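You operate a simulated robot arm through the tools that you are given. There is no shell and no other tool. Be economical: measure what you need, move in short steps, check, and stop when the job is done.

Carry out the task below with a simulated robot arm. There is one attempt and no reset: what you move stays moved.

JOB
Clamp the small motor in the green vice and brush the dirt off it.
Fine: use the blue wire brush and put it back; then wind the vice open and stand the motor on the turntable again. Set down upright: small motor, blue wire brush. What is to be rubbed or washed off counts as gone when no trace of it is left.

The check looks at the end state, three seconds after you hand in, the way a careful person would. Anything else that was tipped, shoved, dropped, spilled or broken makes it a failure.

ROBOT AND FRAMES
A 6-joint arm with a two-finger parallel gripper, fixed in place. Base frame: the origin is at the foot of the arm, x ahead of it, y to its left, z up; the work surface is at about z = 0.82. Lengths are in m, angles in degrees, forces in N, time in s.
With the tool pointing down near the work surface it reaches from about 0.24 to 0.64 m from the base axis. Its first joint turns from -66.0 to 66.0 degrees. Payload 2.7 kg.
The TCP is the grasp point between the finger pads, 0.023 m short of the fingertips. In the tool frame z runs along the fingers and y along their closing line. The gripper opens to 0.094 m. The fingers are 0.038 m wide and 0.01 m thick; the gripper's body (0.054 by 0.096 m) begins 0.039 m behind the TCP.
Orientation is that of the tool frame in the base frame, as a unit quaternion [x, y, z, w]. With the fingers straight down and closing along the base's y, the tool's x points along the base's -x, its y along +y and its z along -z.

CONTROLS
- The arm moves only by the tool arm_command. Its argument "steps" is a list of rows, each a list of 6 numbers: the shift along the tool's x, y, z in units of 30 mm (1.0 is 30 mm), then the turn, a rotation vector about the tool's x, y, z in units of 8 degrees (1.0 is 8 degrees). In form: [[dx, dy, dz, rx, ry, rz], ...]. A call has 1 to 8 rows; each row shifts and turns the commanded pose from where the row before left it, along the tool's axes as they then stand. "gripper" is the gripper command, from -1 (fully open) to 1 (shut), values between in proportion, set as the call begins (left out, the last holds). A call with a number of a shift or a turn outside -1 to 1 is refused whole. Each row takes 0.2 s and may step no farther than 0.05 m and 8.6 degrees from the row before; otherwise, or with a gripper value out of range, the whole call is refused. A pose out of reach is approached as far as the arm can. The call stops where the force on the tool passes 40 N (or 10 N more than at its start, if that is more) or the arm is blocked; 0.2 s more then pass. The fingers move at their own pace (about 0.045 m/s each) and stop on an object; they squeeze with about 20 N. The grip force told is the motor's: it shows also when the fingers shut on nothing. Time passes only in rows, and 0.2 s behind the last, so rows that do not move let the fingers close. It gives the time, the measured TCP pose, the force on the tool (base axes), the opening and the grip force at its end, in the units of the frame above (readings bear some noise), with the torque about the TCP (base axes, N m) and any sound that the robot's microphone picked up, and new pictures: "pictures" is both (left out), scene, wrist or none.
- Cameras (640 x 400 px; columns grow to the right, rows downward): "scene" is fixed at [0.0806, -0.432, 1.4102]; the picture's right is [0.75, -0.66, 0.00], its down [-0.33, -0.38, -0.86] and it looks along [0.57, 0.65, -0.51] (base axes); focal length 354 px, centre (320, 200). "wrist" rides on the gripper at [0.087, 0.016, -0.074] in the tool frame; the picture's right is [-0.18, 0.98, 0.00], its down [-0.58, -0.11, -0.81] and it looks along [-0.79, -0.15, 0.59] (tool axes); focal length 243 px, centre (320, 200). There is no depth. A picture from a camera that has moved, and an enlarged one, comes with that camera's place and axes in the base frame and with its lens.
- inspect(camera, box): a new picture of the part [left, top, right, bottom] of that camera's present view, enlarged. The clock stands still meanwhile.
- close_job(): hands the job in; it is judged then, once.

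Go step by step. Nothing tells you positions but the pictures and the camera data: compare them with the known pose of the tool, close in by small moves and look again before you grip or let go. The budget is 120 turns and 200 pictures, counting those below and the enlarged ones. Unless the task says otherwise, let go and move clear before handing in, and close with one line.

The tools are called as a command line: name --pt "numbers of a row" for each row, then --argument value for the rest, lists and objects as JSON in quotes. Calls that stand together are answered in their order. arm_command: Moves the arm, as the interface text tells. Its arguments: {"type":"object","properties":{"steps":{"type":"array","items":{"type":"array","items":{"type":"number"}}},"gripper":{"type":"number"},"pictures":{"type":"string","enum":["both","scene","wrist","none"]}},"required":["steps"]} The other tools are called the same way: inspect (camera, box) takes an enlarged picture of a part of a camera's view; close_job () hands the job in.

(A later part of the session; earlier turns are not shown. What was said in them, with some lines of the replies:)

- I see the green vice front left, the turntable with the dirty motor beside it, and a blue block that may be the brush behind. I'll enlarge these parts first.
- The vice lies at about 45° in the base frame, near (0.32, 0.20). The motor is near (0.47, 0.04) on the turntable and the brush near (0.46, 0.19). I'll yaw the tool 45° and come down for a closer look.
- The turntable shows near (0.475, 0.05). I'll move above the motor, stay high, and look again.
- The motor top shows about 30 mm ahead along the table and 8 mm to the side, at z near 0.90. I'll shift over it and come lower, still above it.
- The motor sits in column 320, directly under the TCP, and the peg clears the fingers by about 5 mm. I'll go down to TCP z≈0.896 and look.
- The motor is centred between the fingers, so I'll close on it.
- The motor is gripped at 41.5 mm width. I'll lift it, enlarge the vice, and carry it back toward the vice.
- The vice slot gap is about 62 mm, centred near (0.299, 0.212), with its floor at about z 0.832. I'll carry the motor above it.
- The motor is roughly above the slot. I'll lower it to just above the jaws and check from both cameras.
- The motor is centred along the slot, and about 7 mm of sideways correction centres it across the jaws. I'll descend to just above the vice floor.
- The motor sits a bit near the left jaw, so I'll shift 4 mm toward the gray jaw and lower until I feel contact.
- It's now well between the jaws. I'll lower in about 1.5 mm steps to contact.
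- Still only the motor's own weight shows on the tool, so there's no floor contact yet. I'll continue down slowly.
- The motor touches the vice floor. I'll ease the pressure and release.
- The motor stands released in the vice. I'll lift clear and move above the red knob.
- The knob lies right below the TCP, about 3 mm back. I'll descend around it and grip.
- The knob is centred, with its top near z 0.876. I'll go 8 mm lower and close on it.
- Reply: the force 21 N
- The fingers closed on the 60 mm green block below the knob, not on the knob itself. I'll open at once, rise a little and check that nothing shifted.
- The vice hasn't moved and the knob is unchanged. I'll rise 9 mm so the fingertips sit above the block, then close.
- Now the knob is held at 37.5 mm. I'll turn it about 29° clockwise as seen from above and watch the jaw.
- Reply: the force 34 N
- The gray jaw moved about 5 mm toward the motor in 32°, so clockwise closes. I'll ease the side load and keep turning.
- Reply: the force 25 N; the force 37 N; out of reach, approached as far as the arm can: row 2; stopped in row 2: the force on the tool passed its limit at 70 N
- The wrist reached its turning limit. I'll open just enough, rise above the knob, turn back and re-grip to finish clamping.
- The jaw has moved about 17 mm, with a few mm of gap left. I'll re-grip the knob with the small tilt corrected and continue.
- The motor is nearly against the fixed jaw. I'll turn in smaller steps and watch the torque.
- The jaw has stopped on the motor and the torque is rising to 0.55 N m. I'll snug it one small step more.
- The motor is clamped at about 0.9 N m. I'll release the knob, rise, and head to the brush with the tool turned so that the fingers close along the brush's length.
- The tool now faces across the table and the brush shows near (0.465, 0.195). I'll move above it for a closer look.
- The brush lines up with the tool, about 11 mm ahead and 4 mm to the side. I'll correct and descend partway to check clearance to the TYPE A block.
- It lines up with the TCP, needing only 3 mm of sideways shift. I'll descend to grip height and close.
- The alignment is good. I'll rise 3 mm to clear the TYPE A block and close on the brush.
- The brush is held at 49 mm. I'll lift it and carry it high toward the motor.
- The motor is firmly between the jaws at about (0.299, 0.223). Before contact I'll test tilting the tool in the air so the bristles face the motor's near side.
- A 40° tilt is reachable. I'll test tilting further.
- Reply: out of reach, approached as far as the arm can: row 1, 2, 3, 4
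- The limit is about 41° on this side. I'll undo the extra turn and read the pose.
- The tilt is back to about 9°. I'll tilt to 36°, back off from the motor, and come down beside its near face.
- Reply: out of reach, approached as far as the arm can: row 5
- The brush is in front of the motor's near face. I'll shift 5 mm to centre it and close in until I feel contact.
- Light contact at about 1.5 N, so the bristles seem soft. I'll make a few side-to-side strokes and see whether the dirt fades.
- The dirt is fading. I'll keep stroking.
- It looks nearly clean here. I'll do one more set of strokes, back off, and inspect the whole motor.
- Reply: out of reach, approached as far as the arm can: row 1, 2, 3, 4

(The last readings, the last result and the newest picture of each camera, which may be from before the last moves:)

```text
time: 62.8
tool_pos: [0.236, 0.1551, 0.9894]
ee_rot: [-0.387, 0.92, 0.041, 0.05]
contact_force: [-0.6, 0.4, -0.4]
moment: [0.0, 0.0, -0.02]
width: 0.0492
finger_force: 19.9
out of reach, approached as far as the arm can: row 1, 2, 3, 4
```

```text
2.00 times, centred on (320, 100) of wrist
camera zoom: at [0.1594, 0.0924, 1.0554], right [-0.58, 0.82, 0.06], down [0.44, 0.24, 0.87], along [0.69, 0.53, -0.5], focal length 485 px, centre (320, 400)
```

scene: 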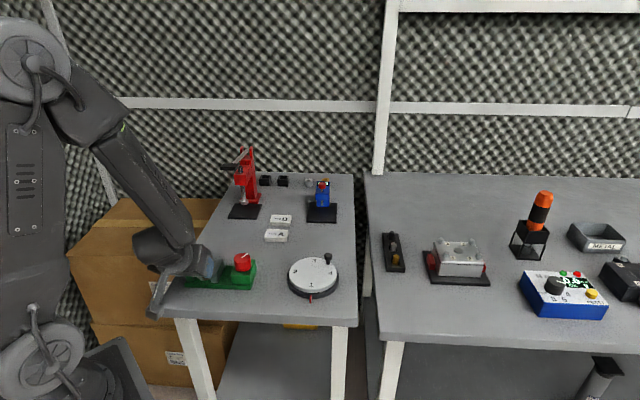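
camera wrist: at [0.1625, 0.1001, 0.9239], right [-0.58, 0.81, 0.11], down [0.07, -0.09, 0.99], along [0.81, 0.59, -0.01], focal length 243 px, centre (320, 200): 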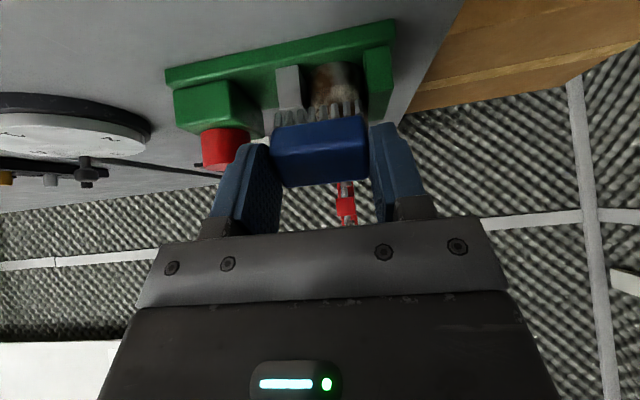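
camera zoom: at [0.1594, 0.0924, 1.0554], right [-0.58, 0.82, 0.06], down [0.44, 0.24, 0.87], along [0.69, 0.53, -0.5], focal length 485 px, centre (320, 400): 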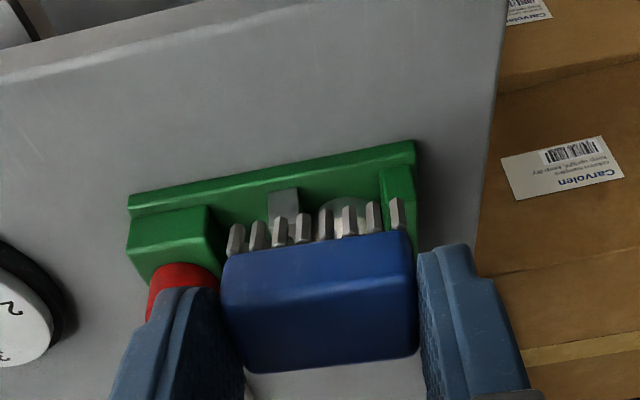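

The whole motor looks clean, with a silver body, a legible "24 V DC" label and a dark cap. I'll level the tool and carry the brush back above its place.

arm_command --pt "0 0 -0.8 0.27 0.885 0.1" --pt "0 0 -0.6 0 0 0" --pictures "none"

arm_command --pt "-0.95 -0.6 0 0 0 0" --pt "-0.95 -0.6 0 0 0 0" --pt "-0.95 -0.6 0 0 0 0" --pt "-0.95 -0.6 0 0 0 0" --pt "-0.95 -0.6 0 0 0 0" --pt "-0.95 -0.6 0 0 0 0" --pt "-0.95 -0.6 0 0 0 0"

inspect --camera "scene" --box '[170, 220, 266, 295]'

```text
time: 63.4
tool_pos: [0.2335, 0.15, 1.0311]
ee_rot: [-0.382, 0.924, 0.001, 0.0]
contact_force: [-0.4, 0.4, -0.5]
moment: [-0.03, 0.02, 0.01]
width: 0.0493
finger_force: 20.0
```

```text
time: 65.0
tool_pos: [0.4631, 0.2006, 1.0322]
ee_rot: [-0.381, 0.924, 0.001, -0.001]
contact_force: [-0.2, 0.3, -1.0]
moment: [0.0, 0.0, 0.04]
width: 0.0495
finger_force: 20.2
camera wrist: at [0.3899, 0.1487, 1.1073], right [-0.56, 0.83, 0.0], down [0.49, 0.33, 0.81], along [0.67, 0.45, -0.59], focal length 243 px, centre (320, 200)
```

scene: 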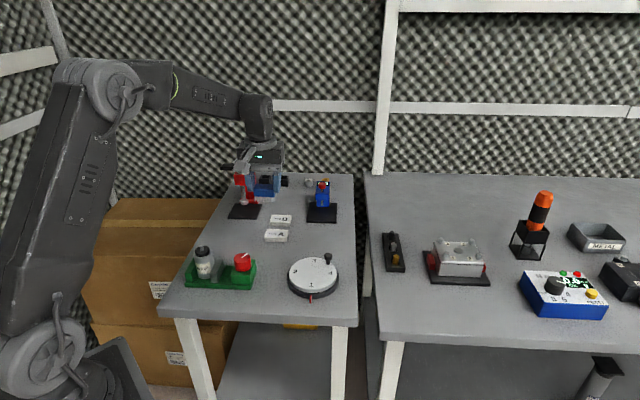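
wrist: 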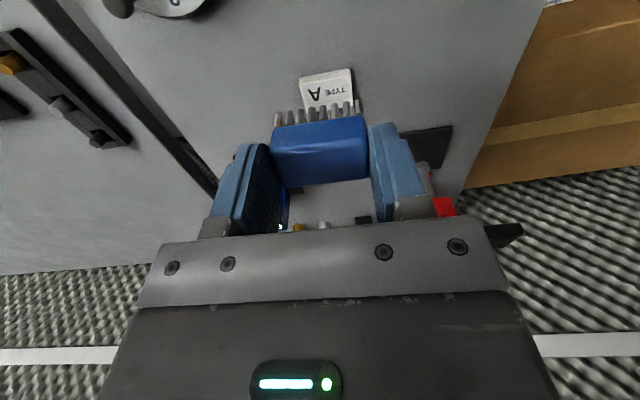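

```text
5.33 times, centred on (218, 258) of scene
camera zoom: at [0.0806, -0.432, 1.4102], right [0.75, -0.66, 0.0], down [-0.33, -0.38, -0.86], along [0.57, 0.65, -0.51], focal length 1888 px, centre (864, -107)
```

zoom: 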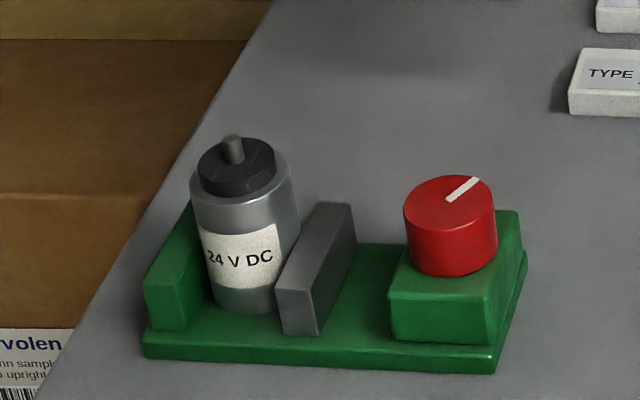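

The motor is spotless on this side and still clamped. Now I'll lower the brush to its original spot, near TCP (0.4694, 0.2035, 0.8665).

arm_command --pt "-0.217 -0.08 0.9 0 0 0" --pt "0 0 0.9 0 0 0" --pt "0 0 0.9 0 0 0" --pt "0 0 0.9 0 0 0" --pt "0 0 0.9 0 0 0" --pt "0 0 0.6 0 0 0" --pt "0 0 0 0 0 0" --pictures "none"

inspect --camera "scene" --box '[240, 205, 320, 265]'

```text
time: 66.6
tool_pos: [0.4688, 0.204, 0.8786]
ee_rot: [-0.382, 0.924, 0.0, 0.0]
contact_force: [-0.1, 0.2, -0.9]
moment: [-0.01, 0.01, 0.02]
width: 0.0495
finger_force: 20.2
```

```text
6.67 times, centred on (280, 235) of scene
camera zoom: at [0.0806, -0.432, 1.4102], right [0.75, -0.66, 0.0], down [-0.33, -0.38, -0.86], along [0.57, 0.65, -0.51], focal length 2360 px, centre (587, -33)
```

zoom: 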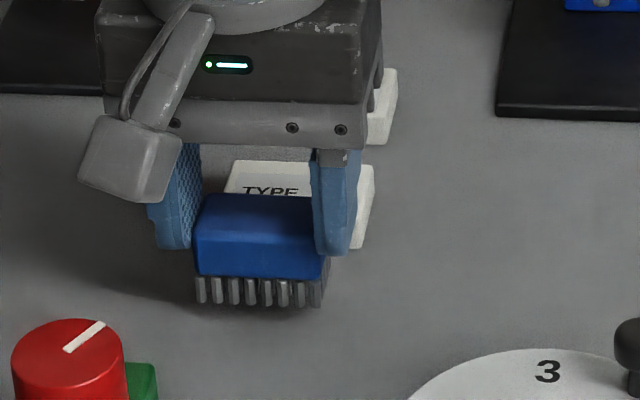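

The brush is a centimetre above its place and level. I'll lower it gently to contact.

arm_command --pt "0 0 0.2 0 0 0" --pt "0 0 0.12 0 0 0" --pt "0 0 0 0 0 0" --pictures "none"

arm_command --pt "0 0 0.05 0 0 0" --pt "0 0 0 0 0 0" --pictures "none"

inspect --camera "scene" --box '[240, 205, 320, 265]'

```text
time: 67.4
tool_pos: [0.4701, 0.205, 0.8705]
ee_rot: [-0.382, 0.924, 0.001, 0.0]
contact_force: [-1.3, -0.5, -1.2]
moment: [0.01, 0.0, -0.01]
width: 0.0494
finger_force: 19.8
```

```text
time: 68.0
tool_pos: [0.4706, 0.2052, 0.8685]
ee_rot: [-0.382, 0.924, 0.002, -0.001]
contact_force: [0.0, -0.2, -0.6]
moment: [-0.02, -0.03, -0.01]
width: 0.0491
finger_force: 19.6
```

```text
6.67 times, centred on (280, 235) of scene
camera zoom: at [0.0806, -0.432, 1.4102], right [0.75, -0.66, 0.0], down [-0.33, -0.38, -0.86], along [0.57, 0.65, -0.51], focal length 2360 px, centre (587, -33)
```

zoom: 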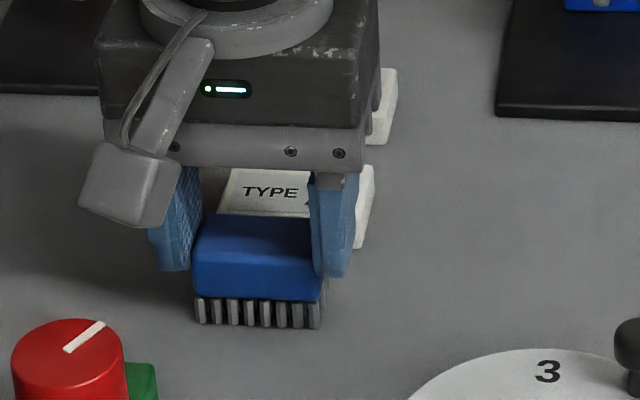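

arm_command --pt "0.05 -0.09 0 0 0 0" --pt "0 0 0.05 0 0 0" --pt "0 0 0 0 0 0" --pictures "none"

arm_command --pt "0 0 0.04 0 0 0" --pt "0 0 0 0 0 0" --pictures "none"

inspect --camera "scene" --box '[240, 205, 320, 265]'

```text
time: 68.8
tool_pos: [0.4719, 0.2024, 0.8658]
ee_rot: [-0.381, 0.924, 0.0, 0.0]
contact_force: [-0.4, 0.4, -1.3]
moment: [0.01, 0.01, -0.04]
width: 0.0493
finger_force: 19.8
```

```text
time: 69.4
tool_pos: [0.4713, 0.2024, 0.8656]
ee_rot: [-0.382, 0.924, 0.001, 0.001]
contact_force: [-2.2, 0.5, 10.2]
moment: [-0.09, -0.08, -0.01]
width: 0.0493
finger_force: 20.0
```

```text
6.67 times, centred on (280, 235) of scene
camera zoom: at [0.0804, -0.432, 1.4102], right [0.75, -0.66, 0.0], down [-0.33, -0.38, -0.86], along [0.57, 0.65, -0.51], focal length 2360 px, centre (587, -33)
```

zoom: 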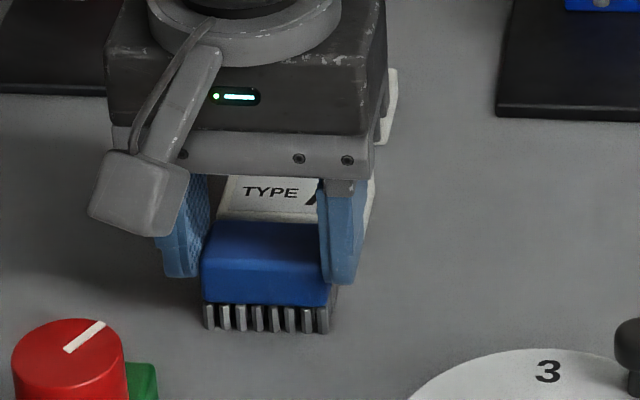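

The brush stands on the table exactly where it was. I'll release it and rise straight up.

arm_command --pt "0 0 -0.04 0 0 0" --pt "0 0 0 0 0 0" --pt "0 0 0 0 0 0" --pt "0 0 0 0 0 0" --pt "0 0 0 0 0 0" --gripper -0.7 --pictures "none"

arm_command --pt "0 0 -0.6 0 0 0" --pt "0 0 -0.9 0 0 0" --pt "0 0 -0.9 0 0 0" --pt "0 0 -1 0 0 0" --pt "0 0 -1 0 0 0" --pt "0 0 -1 0 0 0" --pictures "none"

inspect --camera "scene" --box '[240, 205, 320, 265]'

```text
time: 70.6
tool_pos: [0.4703, 0.2029, 0.8669]
ee_rot: [-0.382, 0.924, 0.001, 0.0]
contact_force: [1.3, -0.8, -0.4]
moment: [0.02, 0.0, -0.01]
width: 0.08
finger_force: 0.1
```

```text
time: 72.0
tool_pos: [0.4693, 0.1995, 1.028]
ee_rot: [-0.382, 0.924, 0.001, -0.002]
contact_force: [0.6, 0.3, 0.2]
moment: [0.04, -0.04, -0.01]
width: 0.08
finger_force: 0.1
```

```text
6.67 times, centred on (280, 235) of scene
camera zoom: at [0.0806, -0.432, 1.4102], right [0.75, -0.66, 0.0], down [-0.33, -0.38, -0.86], along [0.57, 0.65, -0.51], focal length 2360 px, centre (587, -33)
```

zoom: 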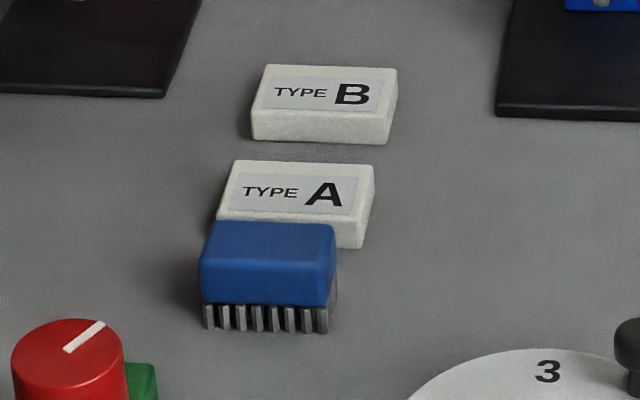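

The brush is back in place and upright. Next I'll move over the knob and turn the tool far clockwise, so I can unwind in one go.

arm_command --pt "0.87 0.4 0 0 0 0" --pt "0.87 0.4 0 0 0 0" --pt "0.87 0.4 0 0 0 0" --pt "0.87 0.4 0 0 0 0" --pictures "none"

arm_command --pt "0 0 0 0 0 1" --pt "0 0 0 0 0 1" --pt "0 0 0 0 0 1" --pt "0 0 0 0 0 1" --pt "0 0 0 0 0 1" --pt "0 0 0 0 0 1" --pt "0 0 0 0 0 1" --pt "0 0 0 0 0 1" --pictures "none"

arm_command --pt "0 0 0 0 0 1" --pt "0 0 0 0 0 1" --pt "0 0 0 0 0 1" --pt "0 0 0 0 0 1" --pt "0 0 0 0 0 1" --pt "0 0 0 0 0 1" --pt "0 0 0 0 0 1" --pt "0 0 0 0 0 1" --gripper -0.4

inspect --camera "wrist" --box '[160, 0, 480, 200]'

```text
time: 73.0
tool_pos: [0.3634, 0.162, 1.0288]
ee_rot: [-0.382, 0.924, 0.0, 0.0]
contact_force: [-0.5, 0.8, 0.3]
moment: [0.03, -0.02, -0.01]
width: 0.0798
finger_force: 0.1
```

```text
time: 74.8
tool_pos: [0.3633, 0.161, 1.0285]
ee_rot: [0.168, 0.986, 0.002, -0.001]
contact_force: [0.7, 0.2, 0.0]
moment: [-0.01, -0.03, 0.0]
width: 0.0798
finger_force: 0.0
```

```text
time: 76.6
tool_pos: [0.3633, 0.1615, 1.0296]
ee_rot: [0.664, 0.748, 0.0, -0.001]
contact_force: [0.1, -0.7, 0.1]
moment: [0.01, 0.0, -0.03]
width: 0.0659
finger_force: 0.0
camera wrist: at [0.3691, 0.2478, 1.1041], right [1.0, -0.07, 0.0], down [-0.04, -0.59, 0.81], along [-0.06, -0.8, -0.59], focal length 243 px, centre (320, 200)
```

scene: 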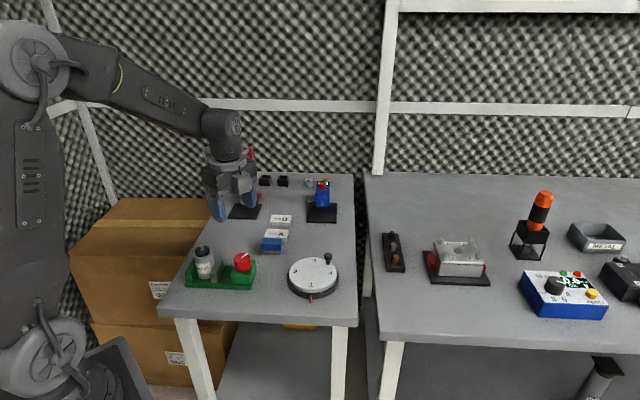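
wrist: 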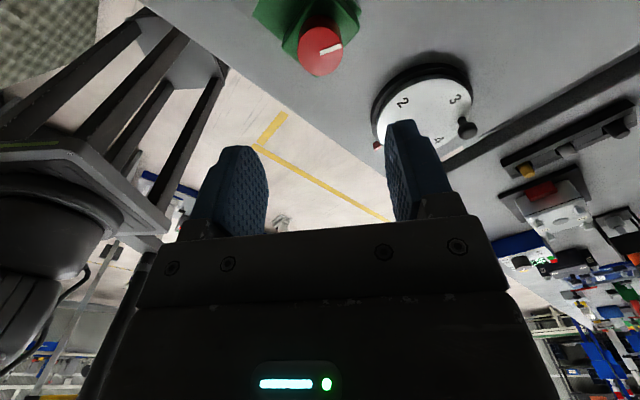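

```text
2.00 times, centred on (320, 100) of wrist
camera zoom: at [0.3691, 0.2478, 1.1041], right [1.0, -0.07, 0.0], down [-0.04, -0.59, 0.81], along [-0.06, -0.8, -0.59], focal length 485 px, centre (320, 400)
```

zoom: 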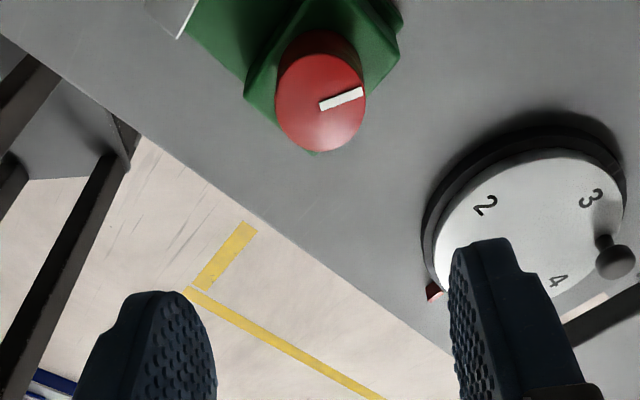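

The knob is centred below. I'll descend and grip it at the same height as before.

arm_command --pt "-0.08 0 0.93 0 0 0" --pt "0 0 0.93 0 0 0" --pt "0 0 0.93 0 0 0" --pt "0 0 0.93 0 0 0" --pt "0 0 0.92 0 0 0" --pt "0 0 0 0 0 0" --pictures "none"

arm_command --pt "0 0 0 0 0 0" --pt "0 0 0 0 0 0" --pt "0 0 0 0 0 0" --pt "0 0 0 0 0 0" --gripper 1 --pictures "none"

```text
time: 78.0
tool_pos: [0.3639, 0.1603, 0.8907]
ee_rot: [0.663, 0.749, 0.0, -0.001]
contact_force: [-0.7, 0.1, 0.1]
moment: [0.01, -0.02, -0.03]
width: 0.0656
finger_force: 0.1
```

```text
time: 79.0
tool_pos: [0.3631, 0.1592, 0.891]
ee_rot: [0.664, 0.748, -0.001, -0.001]
contact_force: [-10.9, 0.5, 1.1]
moment: [0.05, 0.0, 0.03]
width: 0.0376
finger_force: 45.3
```

The knob is held. I'll unwind it counter-clockwise.

arm_command --pt "0 -0.02 0 0 0 -0.8" --pt "0 0 0 0 0 -0.9" --pt "0 0 0 0 0 -0.9" --pt "0 0 0 0 0 -0.9" --pictures "none"

inspect --camera "scene" --box '[170, 220, 266, 295]'

```text
time: 80.0
tool_pos: [0.3634, 0.1594, 0.8904]
ee_rot: [0.462, 0.887, 0.001, 0.0]
contact_force: [1.8, -4.2, 5.7]
moment: [-0.09, 0.89, -0.03]
width: 0.0376
finger_force: 44.2
```

```text
5.33 times, centred on (218, 258) of scene
camera zoom: at [0.0806, -0.4321, 1.4102], right [0.75, -0.66, 0.0], down [-0.33, -0.38, -0.86], along [0.57, 0.65, -0.51], focal length 1888 px, centre (864, -107)
```

zoom: 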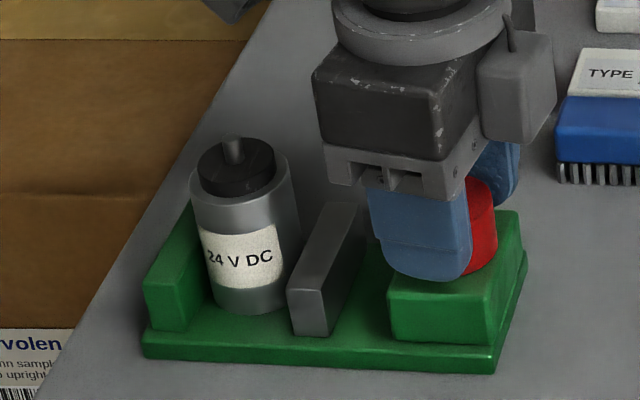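

The jaw is opening and the motor stays upright. I'll continue.

arm_command --pt "0 0 0 0 0 -0.9" --pt "0 0 0 0 0 -0.9" --pt "0 0 0 0 0 -0.9" --pt "0 0 0 0 0 -0.9" --pt "0 0 0 0 0 -0.9" --pictures "none"

arm_command --pt "0 0 0 0 0 -0.9" --pt "0 0 0 0 0 -0.9" --pt "0 0 0 0 0 -0.9" --pt "0 0 0 0 0 -0.9" --pt "0 0 0 0 0 -0.9" --pictures "none"

inspect --camera "scene" --box '[170, 220, 266, 295]'

```text
time: 81.2
tool_pos: [0.3642, 0.1599, 0.8907]
ee_rot: [0.164, 0.986, 0.001, 0.001]
contact_force: [2.3, -4.9, 33.2]
moment: [-0.19, 0.69, 0.02]
width: 0.0377
finger_force: 44.6
```

```text
time: 82.4
tool_pos: [0.3648, 0.161, 0.8904]
ee_rot: [-0.149, 0.989, 0.002, 0.002]
contact_force: [9.9, 7.8, 18.7]
moment: [-0.07, 0.2, -0.02]
width: 0.0377
finger_force: 45.2
```

```text
5.33 times, centred on (218, 258) of scene
camera zoom: at [0.0807, -0.4319, 1.4103], right [0.75, -0.66, 0.0], down [-0.33, -0.38, -0.86], along [0.57, 0.65, -0.51], focal length 1888 px, centre (864, -107)
```

zoom: 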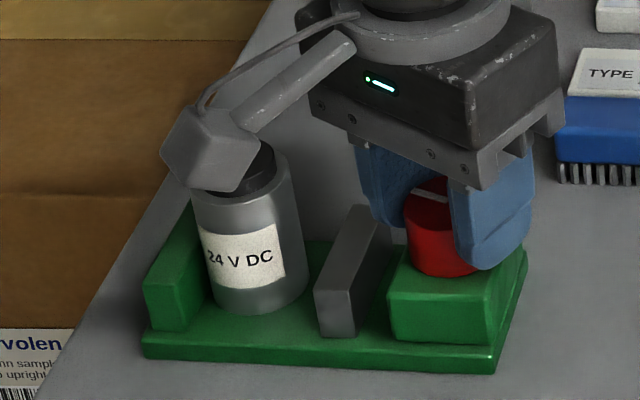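

The jaw is almost fully back. I'll ease the vertical load and turn the last bit.

arm_command --pt "0 0 -0.05 0 0 -0.9" --pt "0 0 0 0 0 -0.9" --pt "0 0 0 0 0 -0.9" --pictures "none"

inspect --camera "scene" --box '[170, 220, 266, 295]'

```text
time: 83.2
tool_pos: [0.3637, 0.1615, 0.8902]
ee_rot: [-0.33, 0.944, 0.002, 0.001]
contact_force: [12.9, 22.4, -15.7]
moment: [0.24, -0.52, -0.31]
width: 0.0379
finger_force: 45.3
```

```text
5.33 times, centred on (218, 258) of scene
camera zoom: at [0.0811, -0.4314, 1.4104], right [0.75, -0.66, 0.0], down [-0.33, -0.38, -0.86], along [0.57, 0.65, -0.51], focal length 1888 px, centre (864, -107)
```

zoom: 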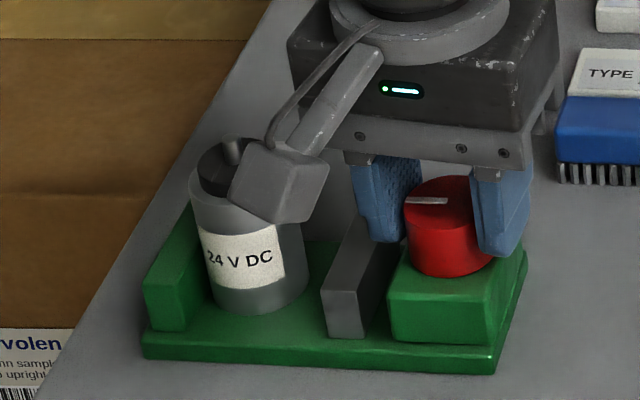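

The knob mark and jaw are back at their starting position. I'll release and rise, then turn the tool to grip the motor as before.

arm_command --pt "0 0 0 0 0 0.1" --pt "0 0 0 0 0 0" --pt "0 0 -0.6 0 0 0" --pt "0 0 -0.9 0 0 0" --pt "0 0 -0.9 0 0 0" --pt "0 0 -0.9 0 0 0" --pt "0 0 -0.9 0 0 0" --gripper -0.3 --pictures "none"

arm_command --pt "0 0 0 0 0 1" --pt "0 0 0 0 0 1" --pt "0 0 0 0 0 1" --pt "0 0 0 0 0 1" --pt "0 0 0 0 0 1" --pt "0 0 0 0 0 1" --pt "0 0 0 0 0 1" --pt "0 0 0 0 0 1" --gripper -1 --pictures "none"

arm_command --pt "0 0 0 0 0 1" --pt "0 0 0 0 0 1" --pt "0 0 0 0 0 0.25" --pictures "none"

```text
time: 84.8
tool_pos: [0.3612, 0.1581, 1.0181]
ee_rot: [-0.323, 0.946, 0.002, -0.001]
contact_force: [-1.4, -0.5, 0.1]
moment: [0.03, -0.01, 0.0]
width: 0.0611
finger_force: 0.1
```

```text
time: 86.6
tool_pos: [0.3639, 0.1586, 1.0164]
ee_rot: [0.23, 0.973, 0.0, -0.001]
contact_force: [-0.2, 0.2, 0.0]
moment: [0.05, -0.04, 0.01]
width: 0.0939
finger_force: 0.1
```

```text
time: 87.4
tool_pos: [0.3628, 0.1589, 1.0169]
ee_rot: [0.378, 0.926, 0.001, -0.002]
contact_force: [0.4, 0.0, -0.1]
moment: [0.01, -0.02, -0.04]
width: 0.0941
finger_force: 0.1
```

arm_command --pt "0.99 0.08 0.15 0 0 0" --pt "0.99 0.08 0.15 0 0 0" --pt "0.99 0.08 0.15 0 0 0.05" --pictures "none"

inspect --camera "wrist" --box '[160, 0, 480, 200]'

inspect --camera "scene" --box '[170, 220, 266, 295]'

```text
time: 88.2
tool_pos: [0.3056, 0.2275, 1.004]
ee_rot: [0.381, 0.925, 0.001, 0.0]
contact_force: [0.0, -0.6, 0.4]
moment: [0.0, 0.0, 0.0]
width: 0.094
finger_force: 0.1
```

```text
2.00 times, centred on (320, 100) of wrist
camera zoom: at [0.2559, 0.298, 1.0793], right [0.82, 0.57, 0.0], down [0.34, -0.49, 0.8], along [0.46, -0.66, -0.59], focal length 485 px, centre (320, 400)
```

zoom: 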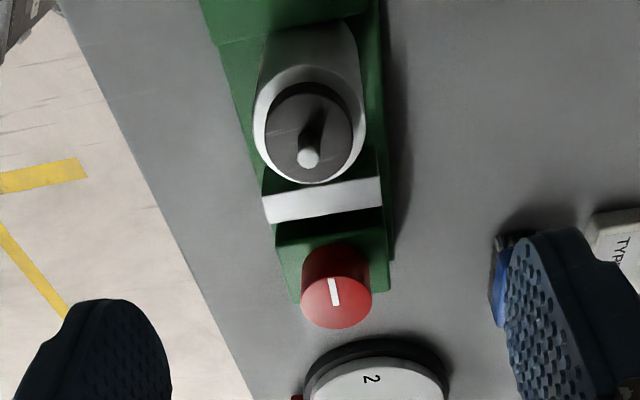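

```text
5.33 times, centred on (218, 258) of scene
camera zoom: at [0.0806, -0.432, 1.4102], right [0.75, -0.66, 0.0], down [-0.33, -0.38, -0.86], along [0.57, 0.65, -0.51], focal length 1888 px, centre (864, -107)
```

zoom: 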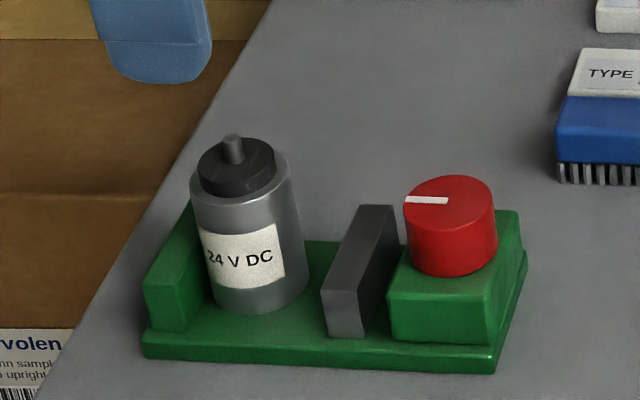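

The motor is clean on this side too, and the TCP is over it with a 4 mm sideways correction needed. I'll descend and grip.

arm_command --pt "0 -0.14 0.9 0 0 0" --pt "0 0 0.9 0 0 0" --pt "0 0 0.9 0 0 0" --pt "0 0 0.6 0 0 0" --pt "0 0 0.55 0 0 0" --pt "0 0 0 0 0 0" --pictures "wrist"

```text
time: 89.6
tool_pos: [0.3026, 0.2251, 0.888]
ee_rot: [0.381, 0.925, -0.001, -0.002]
contact_force: [-0.5, 0.2, -0.4]
moment: [0.01, -0.02, 0.0]
width: 0.094
finger_force: 0.1
camera wrist: at [0.2516, 0.2948, 0.9635], right [0.82, 0.57, 0.0], down [0.34, -0.49, 0.8], along [0.46, -0.66, -0.59], focal length 243 px, centre (320, 200)
```

wrist: 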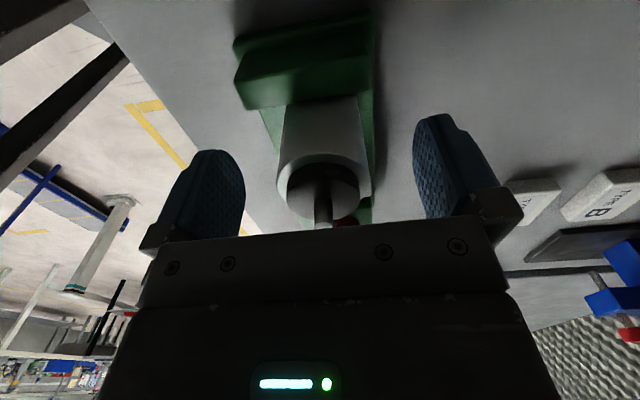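

The motor is centred between the fingers. I'll grip it and lift.

arm_command --pt "0 0 0 0 0 0" --pt "0 0 0 0 0 0" --pt "0 0 0 0 0 0" --pt "0 0 0 0 0 0" --pt "0 0 0 0 0 0" --gripper 1 --pictures "none"

arm_command --pt "0 0 -0.4 0 0 0" --pt "0 0 -0.8 0 0 0" --pt "0 0 -0.9 0 0 0" --pt "0 0 -1 0 0 0" --pt "0 0 -1 0 0 0"

inspect --camera "scene" --box '[160, 180, 288, 300]'

```text
time: 90.8
tool_pos: [0.3016, 0.2246, 0.8874]
ee_rot: [0.38, 0.925, 0.0, -0.001]
contact_force: [0.8, 1.1, -0.4]
moment: [0.01, -0.02, 0.02]
width: 0.0414
finger_force: 20.3
```

```text
time: 92.0
tool_pos: [0.3035, 0.2232, 1.0111]
ee_rot: [0.381, 0.925, 0.0, -0.001]
contact_force: [-0.5, -0.3, -2.7]
moment: [0.01, -0.01, 0.02]
width: 0.0417
finger_force: 19.9
camera wrist: at [0.2529, 0.294, 1.0868], right [0.82, 0.57, 0.0], down [0.34, -0.49, 0.8], along [0.46, -0.66, -0.59], focal length 243 px, centre (320, 200)
```

scene: 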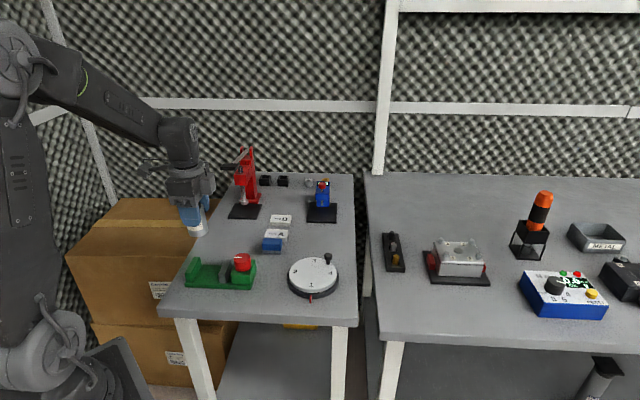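
wrist: 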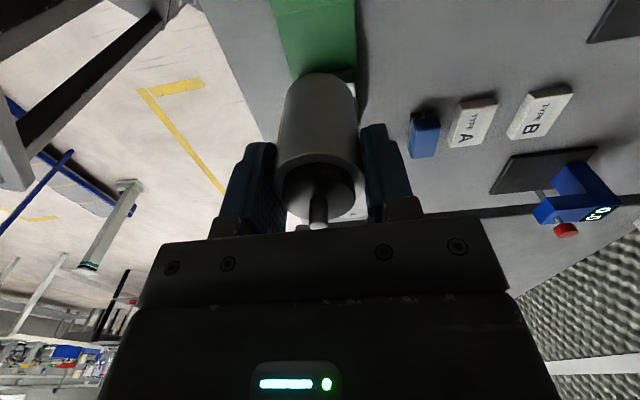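

```text
3.33 times, centred on (224, 240) of scene
camera zoom: at [0.0806, -0.432, 1.4102], right [0.75, -0.66, 0.0], down [-0.33, -0.38, -0.86], along [0.57, 0.65, -0.51], focal length 1180 px, centre (640, 67)
```

zoom: 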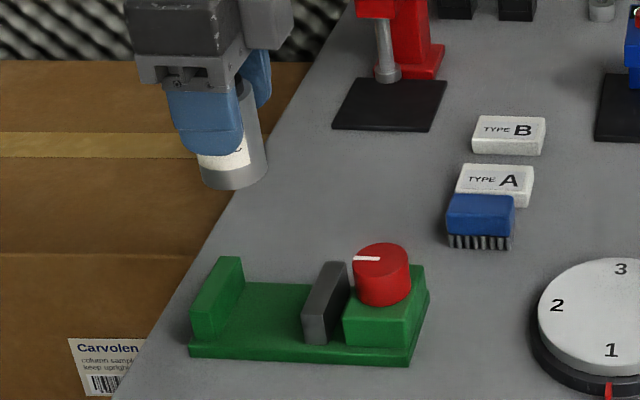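

The motor is gripped and lifted, and the vice is open and back as it was. I'll carry the motor over the turntable centre.

arm_command --pt "-1 0.03 0 0 0 0" --pt "-1 0.03 0 0 0 0" --pt "-1 0.03 0 0 0 0" --pt "-1 0.03 0 0 0 0" --pt "-1 0.03 0 0 0 0" --pt "-1 0.03 0 0 0 0" --pt "-1 0.03 0 0 0 0" --pt "-1 0.03 0 0 0 0" --pictures "none"

arm_command --pt "-0.44 0 0.7 0 0 0.05" --pt "0 0 0.9 0 0 0" --pt "0 0 0.9 0 0 0" --pt "0 0 0.7 0 0 0"

inspect --camera "scene" --box '[250, 220, 378, 300]'

```text
time: 93.8
tool_pos: [0.477, 0.0604, 1.0112]
ee_rot: [0.38, 0.925, 0.0, -0.002]
contact_force: [-0.6, -0.1, -2.2]
moment: [-0.03, 0.03, 0.02]
width: 0.0418
finger_force: 20.3
```

```text
time: 94.8
tool_pos: [0.4853, 0.0499, 0.9139]
ee_rot: [0.383, 0.924, 0.001, -0.001]
contact_force: [-0.4, 0.2, -3.7]
moment: [-0.02, -0.03, 0.02]
width: 0.0415
finger_force: 20.1
camera wrist: at [0.4367, 0.1213, 0.9901], right [0.83, 0.56, 0.0], down [0.33, -0.49, 0.8], along [0.45, -0.67, -0.59], focal length 243 px, centre (320, 200)
```

scene: 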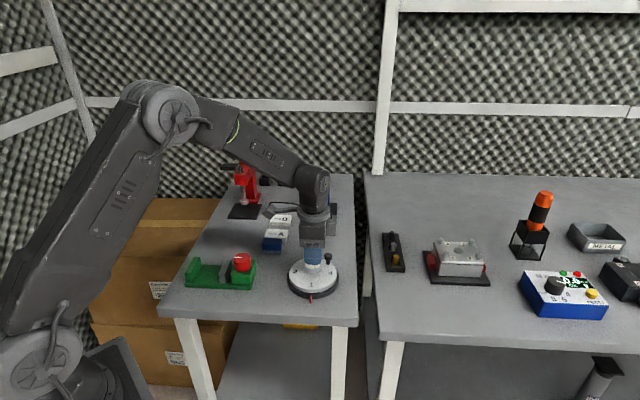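
wrist: 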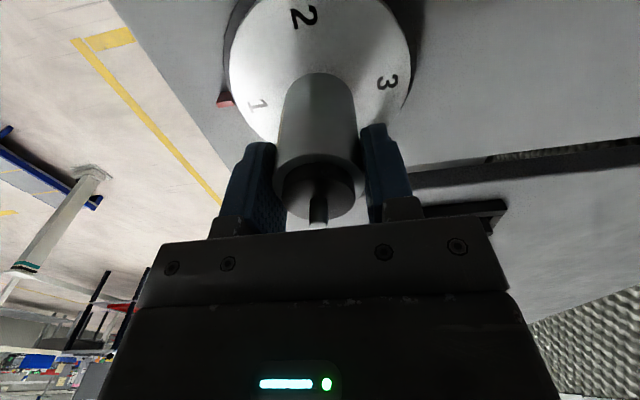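

```text
5.00 times, centred on (314, 260) of scene
camera zoom: at [0.0807, -0.432, 1.4102], right [0.75, -0.66, 0.0], down [-0.33, -0.38, -0.86], along [0.57, 0.65, -0.51], focal length 1770 px, centre (350, -100)
```

zoom: 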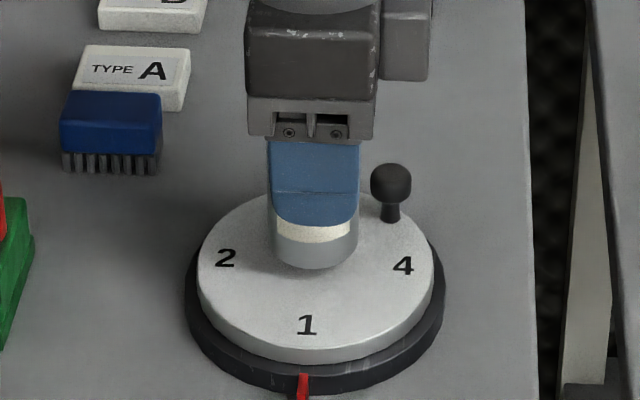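

The motor hangs just above the turntable centre. I'll lower it gently to contact.

arm_command --pt "-0.05 0 0.2 0 0 0" --pt "0 0 0.1 0 0 0" --pt "0 0 0 0 0 0" --pictures "none"

arm_command --pt "0 0 0.06 0 0 0" --pt "0 0 0.04 0 0 0" --pt "0 0 0 0 0 0" --pictures "none"

arm_command --pt "0 0 0.05 0 0 0" --pt "0 0 0 0 0 0" --pictures "none"

```text
time: 95.6
tool_pos: [0.4868, 0.0507, 0.906]
ee_rot: [0.383, 0.924, 0.001, -0.002]
contact_force: [-0.3, -0.2, -3.3]
moment: [-0.01, -0.04, 0.01]
width: 0.0416
finger_force: 20.0
```

```text
time: 96.4
tool_pos: [0.4876, 0.0501, 0.9018]
ee_rot: [0.383, 0.924, 0.0, -0.002]
contact_force: [-0.4, 0.4, -2.7]
moment: [0.03, 0.01, 0.0]
width: 0.0415
finger_force: 20.3
```

```text
time: 97.0
tool_pos: [0.4863, 0.0497, 0.9009]
ee_rot: [0.383, 0.924, 0.001, -0.001]
contact_force: [-1.0, 0.4, -2.7]
moment: [0.0, 0.02, -0.02]
width: 0.0418
finger_force: 20.4
```

arm_command --pt "0 0 0.05 0 0 0" --pt "0 0 0 0 0 0" --pictures "none"

inspect --camera "scene" --box '[250, 220, 378, 300]'

```text
time: 97.6
tool_pos: [0.4872, 0.0493, 0.8997]
ee_rot: [0.384, 0.923, 0.0, 0.0]
contact_force: [-0.3, 0.1, -0.8]
moment: [-0.02, 0.05, 0.0]
width: 0.0415
finger_force: 19.9
```

```text
5.00 times, centred on (314, 260) of scene
camera zoom: at [0.0806, -0.432, 1.4102], right [0.75, -0.66, 0.0], down [-0.33, -0.38, -0.86], along [0.57, 0.65, -0.51], focal length 1770 px, centre (350, -100)
```

zoom: 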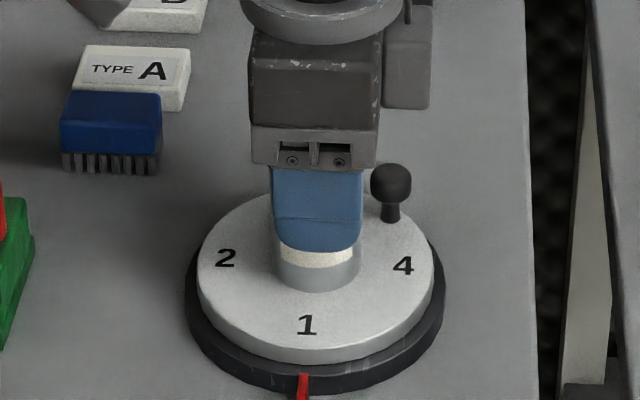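

The weight is coming off the gripper, so contact has begun. I'll go one more millimetre and release.

arm_command --pt "0 0 0.03 0 0 0" --pt "0 0 0 0 0 0" --pictures "none"

arm_command --pt "0 0 0 0 0 0" --pt "0 0 0 0 0 0" --pt "0 0 0 0 0 0" --pt "0 0 0 0 0 0" --gripper -0.8 --pictures "none"

arm_command --pt "0 0 -0.7 0 0 0" --pt "0 0 -0.9 0 0 0" --pt "0 0 -0.9 0 0 0" --pt "0 0 -1 0 0 0" --pt "0 0 -1 0 0 0" --pt "1 0 0 0 0 0" --pt "1 0 0 0 0 0"

inspect --camera "scene" --box '[170, 200, 350, 312]'

inspect --camera "wrist" --box '[200, 0, 440, 150]'

```text
time: 98.2
tool_pos: [0.4861, 0.0499, 0.8996]
ee_rot: [0.383, 0.924, 0.001, 0.0]
contact_force: [-1.5, -4.0, 9.5]
moment: [-0.07, 0.33, 0.06]
width: 0.0417
finger_force: 19.7
```

```text
time: 99.2
tool_pos: [0.4871, 0.0498, 0.898]
ee_rot: [0.384, 0.923, 0.0, 0.0]
contact_force: [1.3, 1.6, 0.1]
moment: [0.02, 0.01, -0.01]
width: 0.0845
finger_force: 0.0
```

```text
time: 100.8
tool_pos: [0.4455, 0.092, 1.0347]
ee_rot: [0.385, 0.923, 0.001, -0.001]
contact_force: [0.7, 0.0, 0.3]
moment: [0.01, 0.01, 0.0]
width: 0.0849
finger_force: 0.1
camera wrist: at [0.396, 0.1634, 1.1097], right [0.83, 0.56, 0.0], down [0.33, -0.49, 0.8], along [0.45, -0.67, -0.59], focal length 243 px, centre (320, 200)
```

scene: 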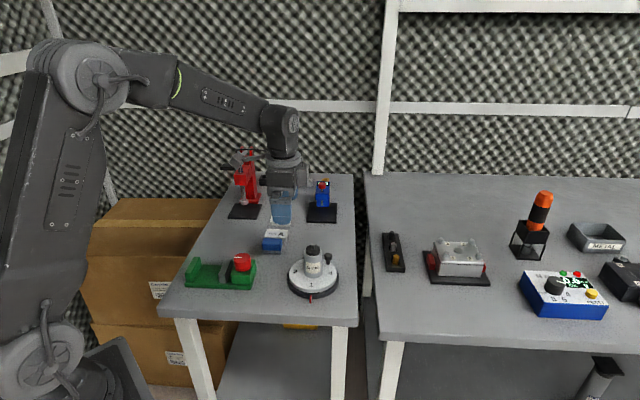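
wrist: 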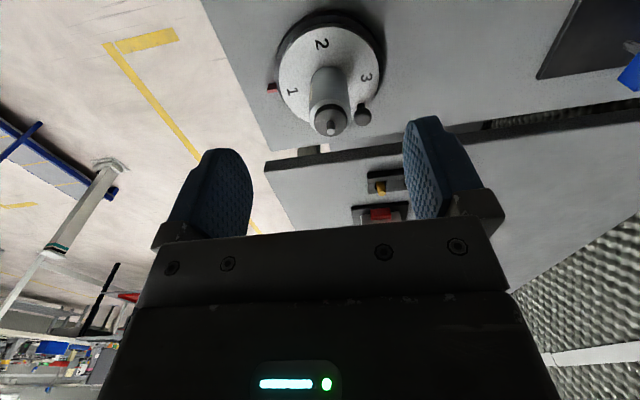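

```text
3.56 times, centred on (260, 256) of scene
camera zoom: at [0.0806, -0.432, 1.4102], right [0.75, -0.66, 0.0], down [-0.33, -0.38, -0.86], along [0.57, 0.65, -0.51], focal length 1258 px, centre (533, 1)
```

zoom: 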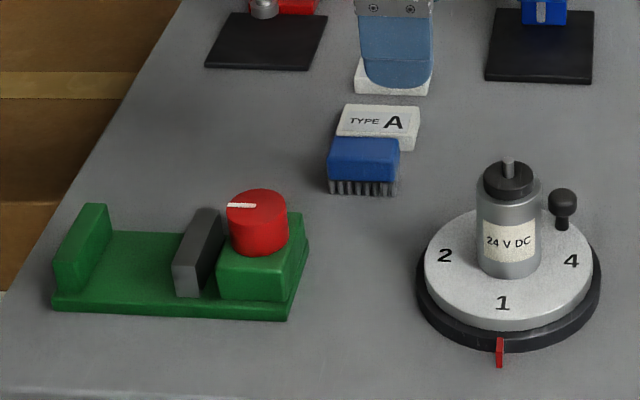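

```text
2.67 times, centred on (320, 75) of wrist
camera zoom: at [0.396, 0.1634, 1.1097], right [0.83, 0.56, 0.0], down [0.33, -0.49, 0.8], along [0.45, -0.67, -0.59], focal length 647 px, centre (320, 533)
```

zoom: 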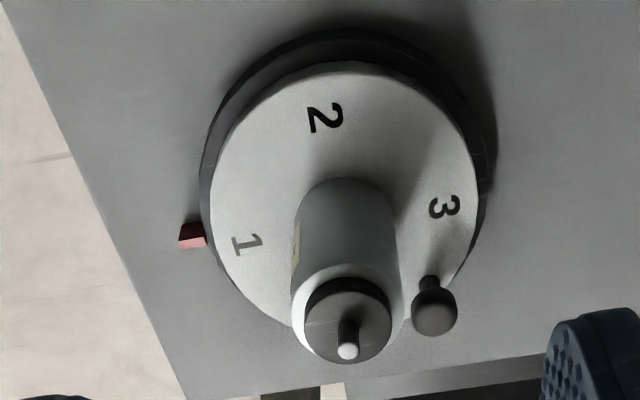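

The motor stands clean and upright on the turntable, the brush is in place and the vice is open. I'll take one last close look for traces of dirt.

inspect --camera "scene" --box '[290, 235, 338, 285]'

```text
8.00 times, centred on (314, 260) of scene
camera zoom: at [0.0806, -0.432, 1.4102], right [0.75, -0.66, 0.0], down [-0.33, -0.38, -0.86], along [0.57, 0.65, -0.51], focal length 2832 px, centre (368, -280)
```

zoom: 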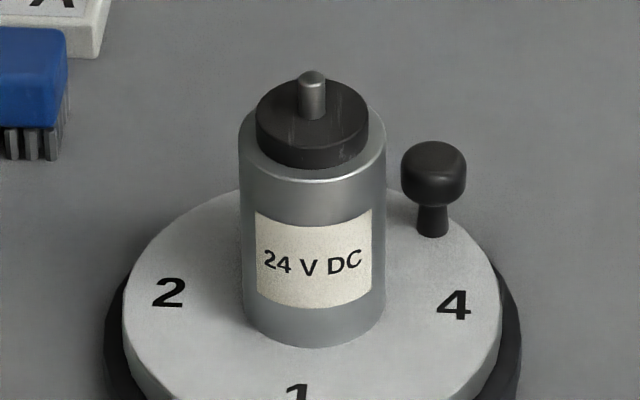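

No trace of dirt is left in this view, and everything is in place with the gripper clear. I'll hand the job in.

close_job

```text
The job is handed in.
```

I clamped the motor in the green vice, brushed it until no dirt showed in any view I had of it, and stood it upright on the turntable. The blue brush is back upright in its place and the vice is wound open. On the first try at the knob, the fingers closed on the vice's green block instead and twisted against it, but the pictures afterwards show the vice unmoved.
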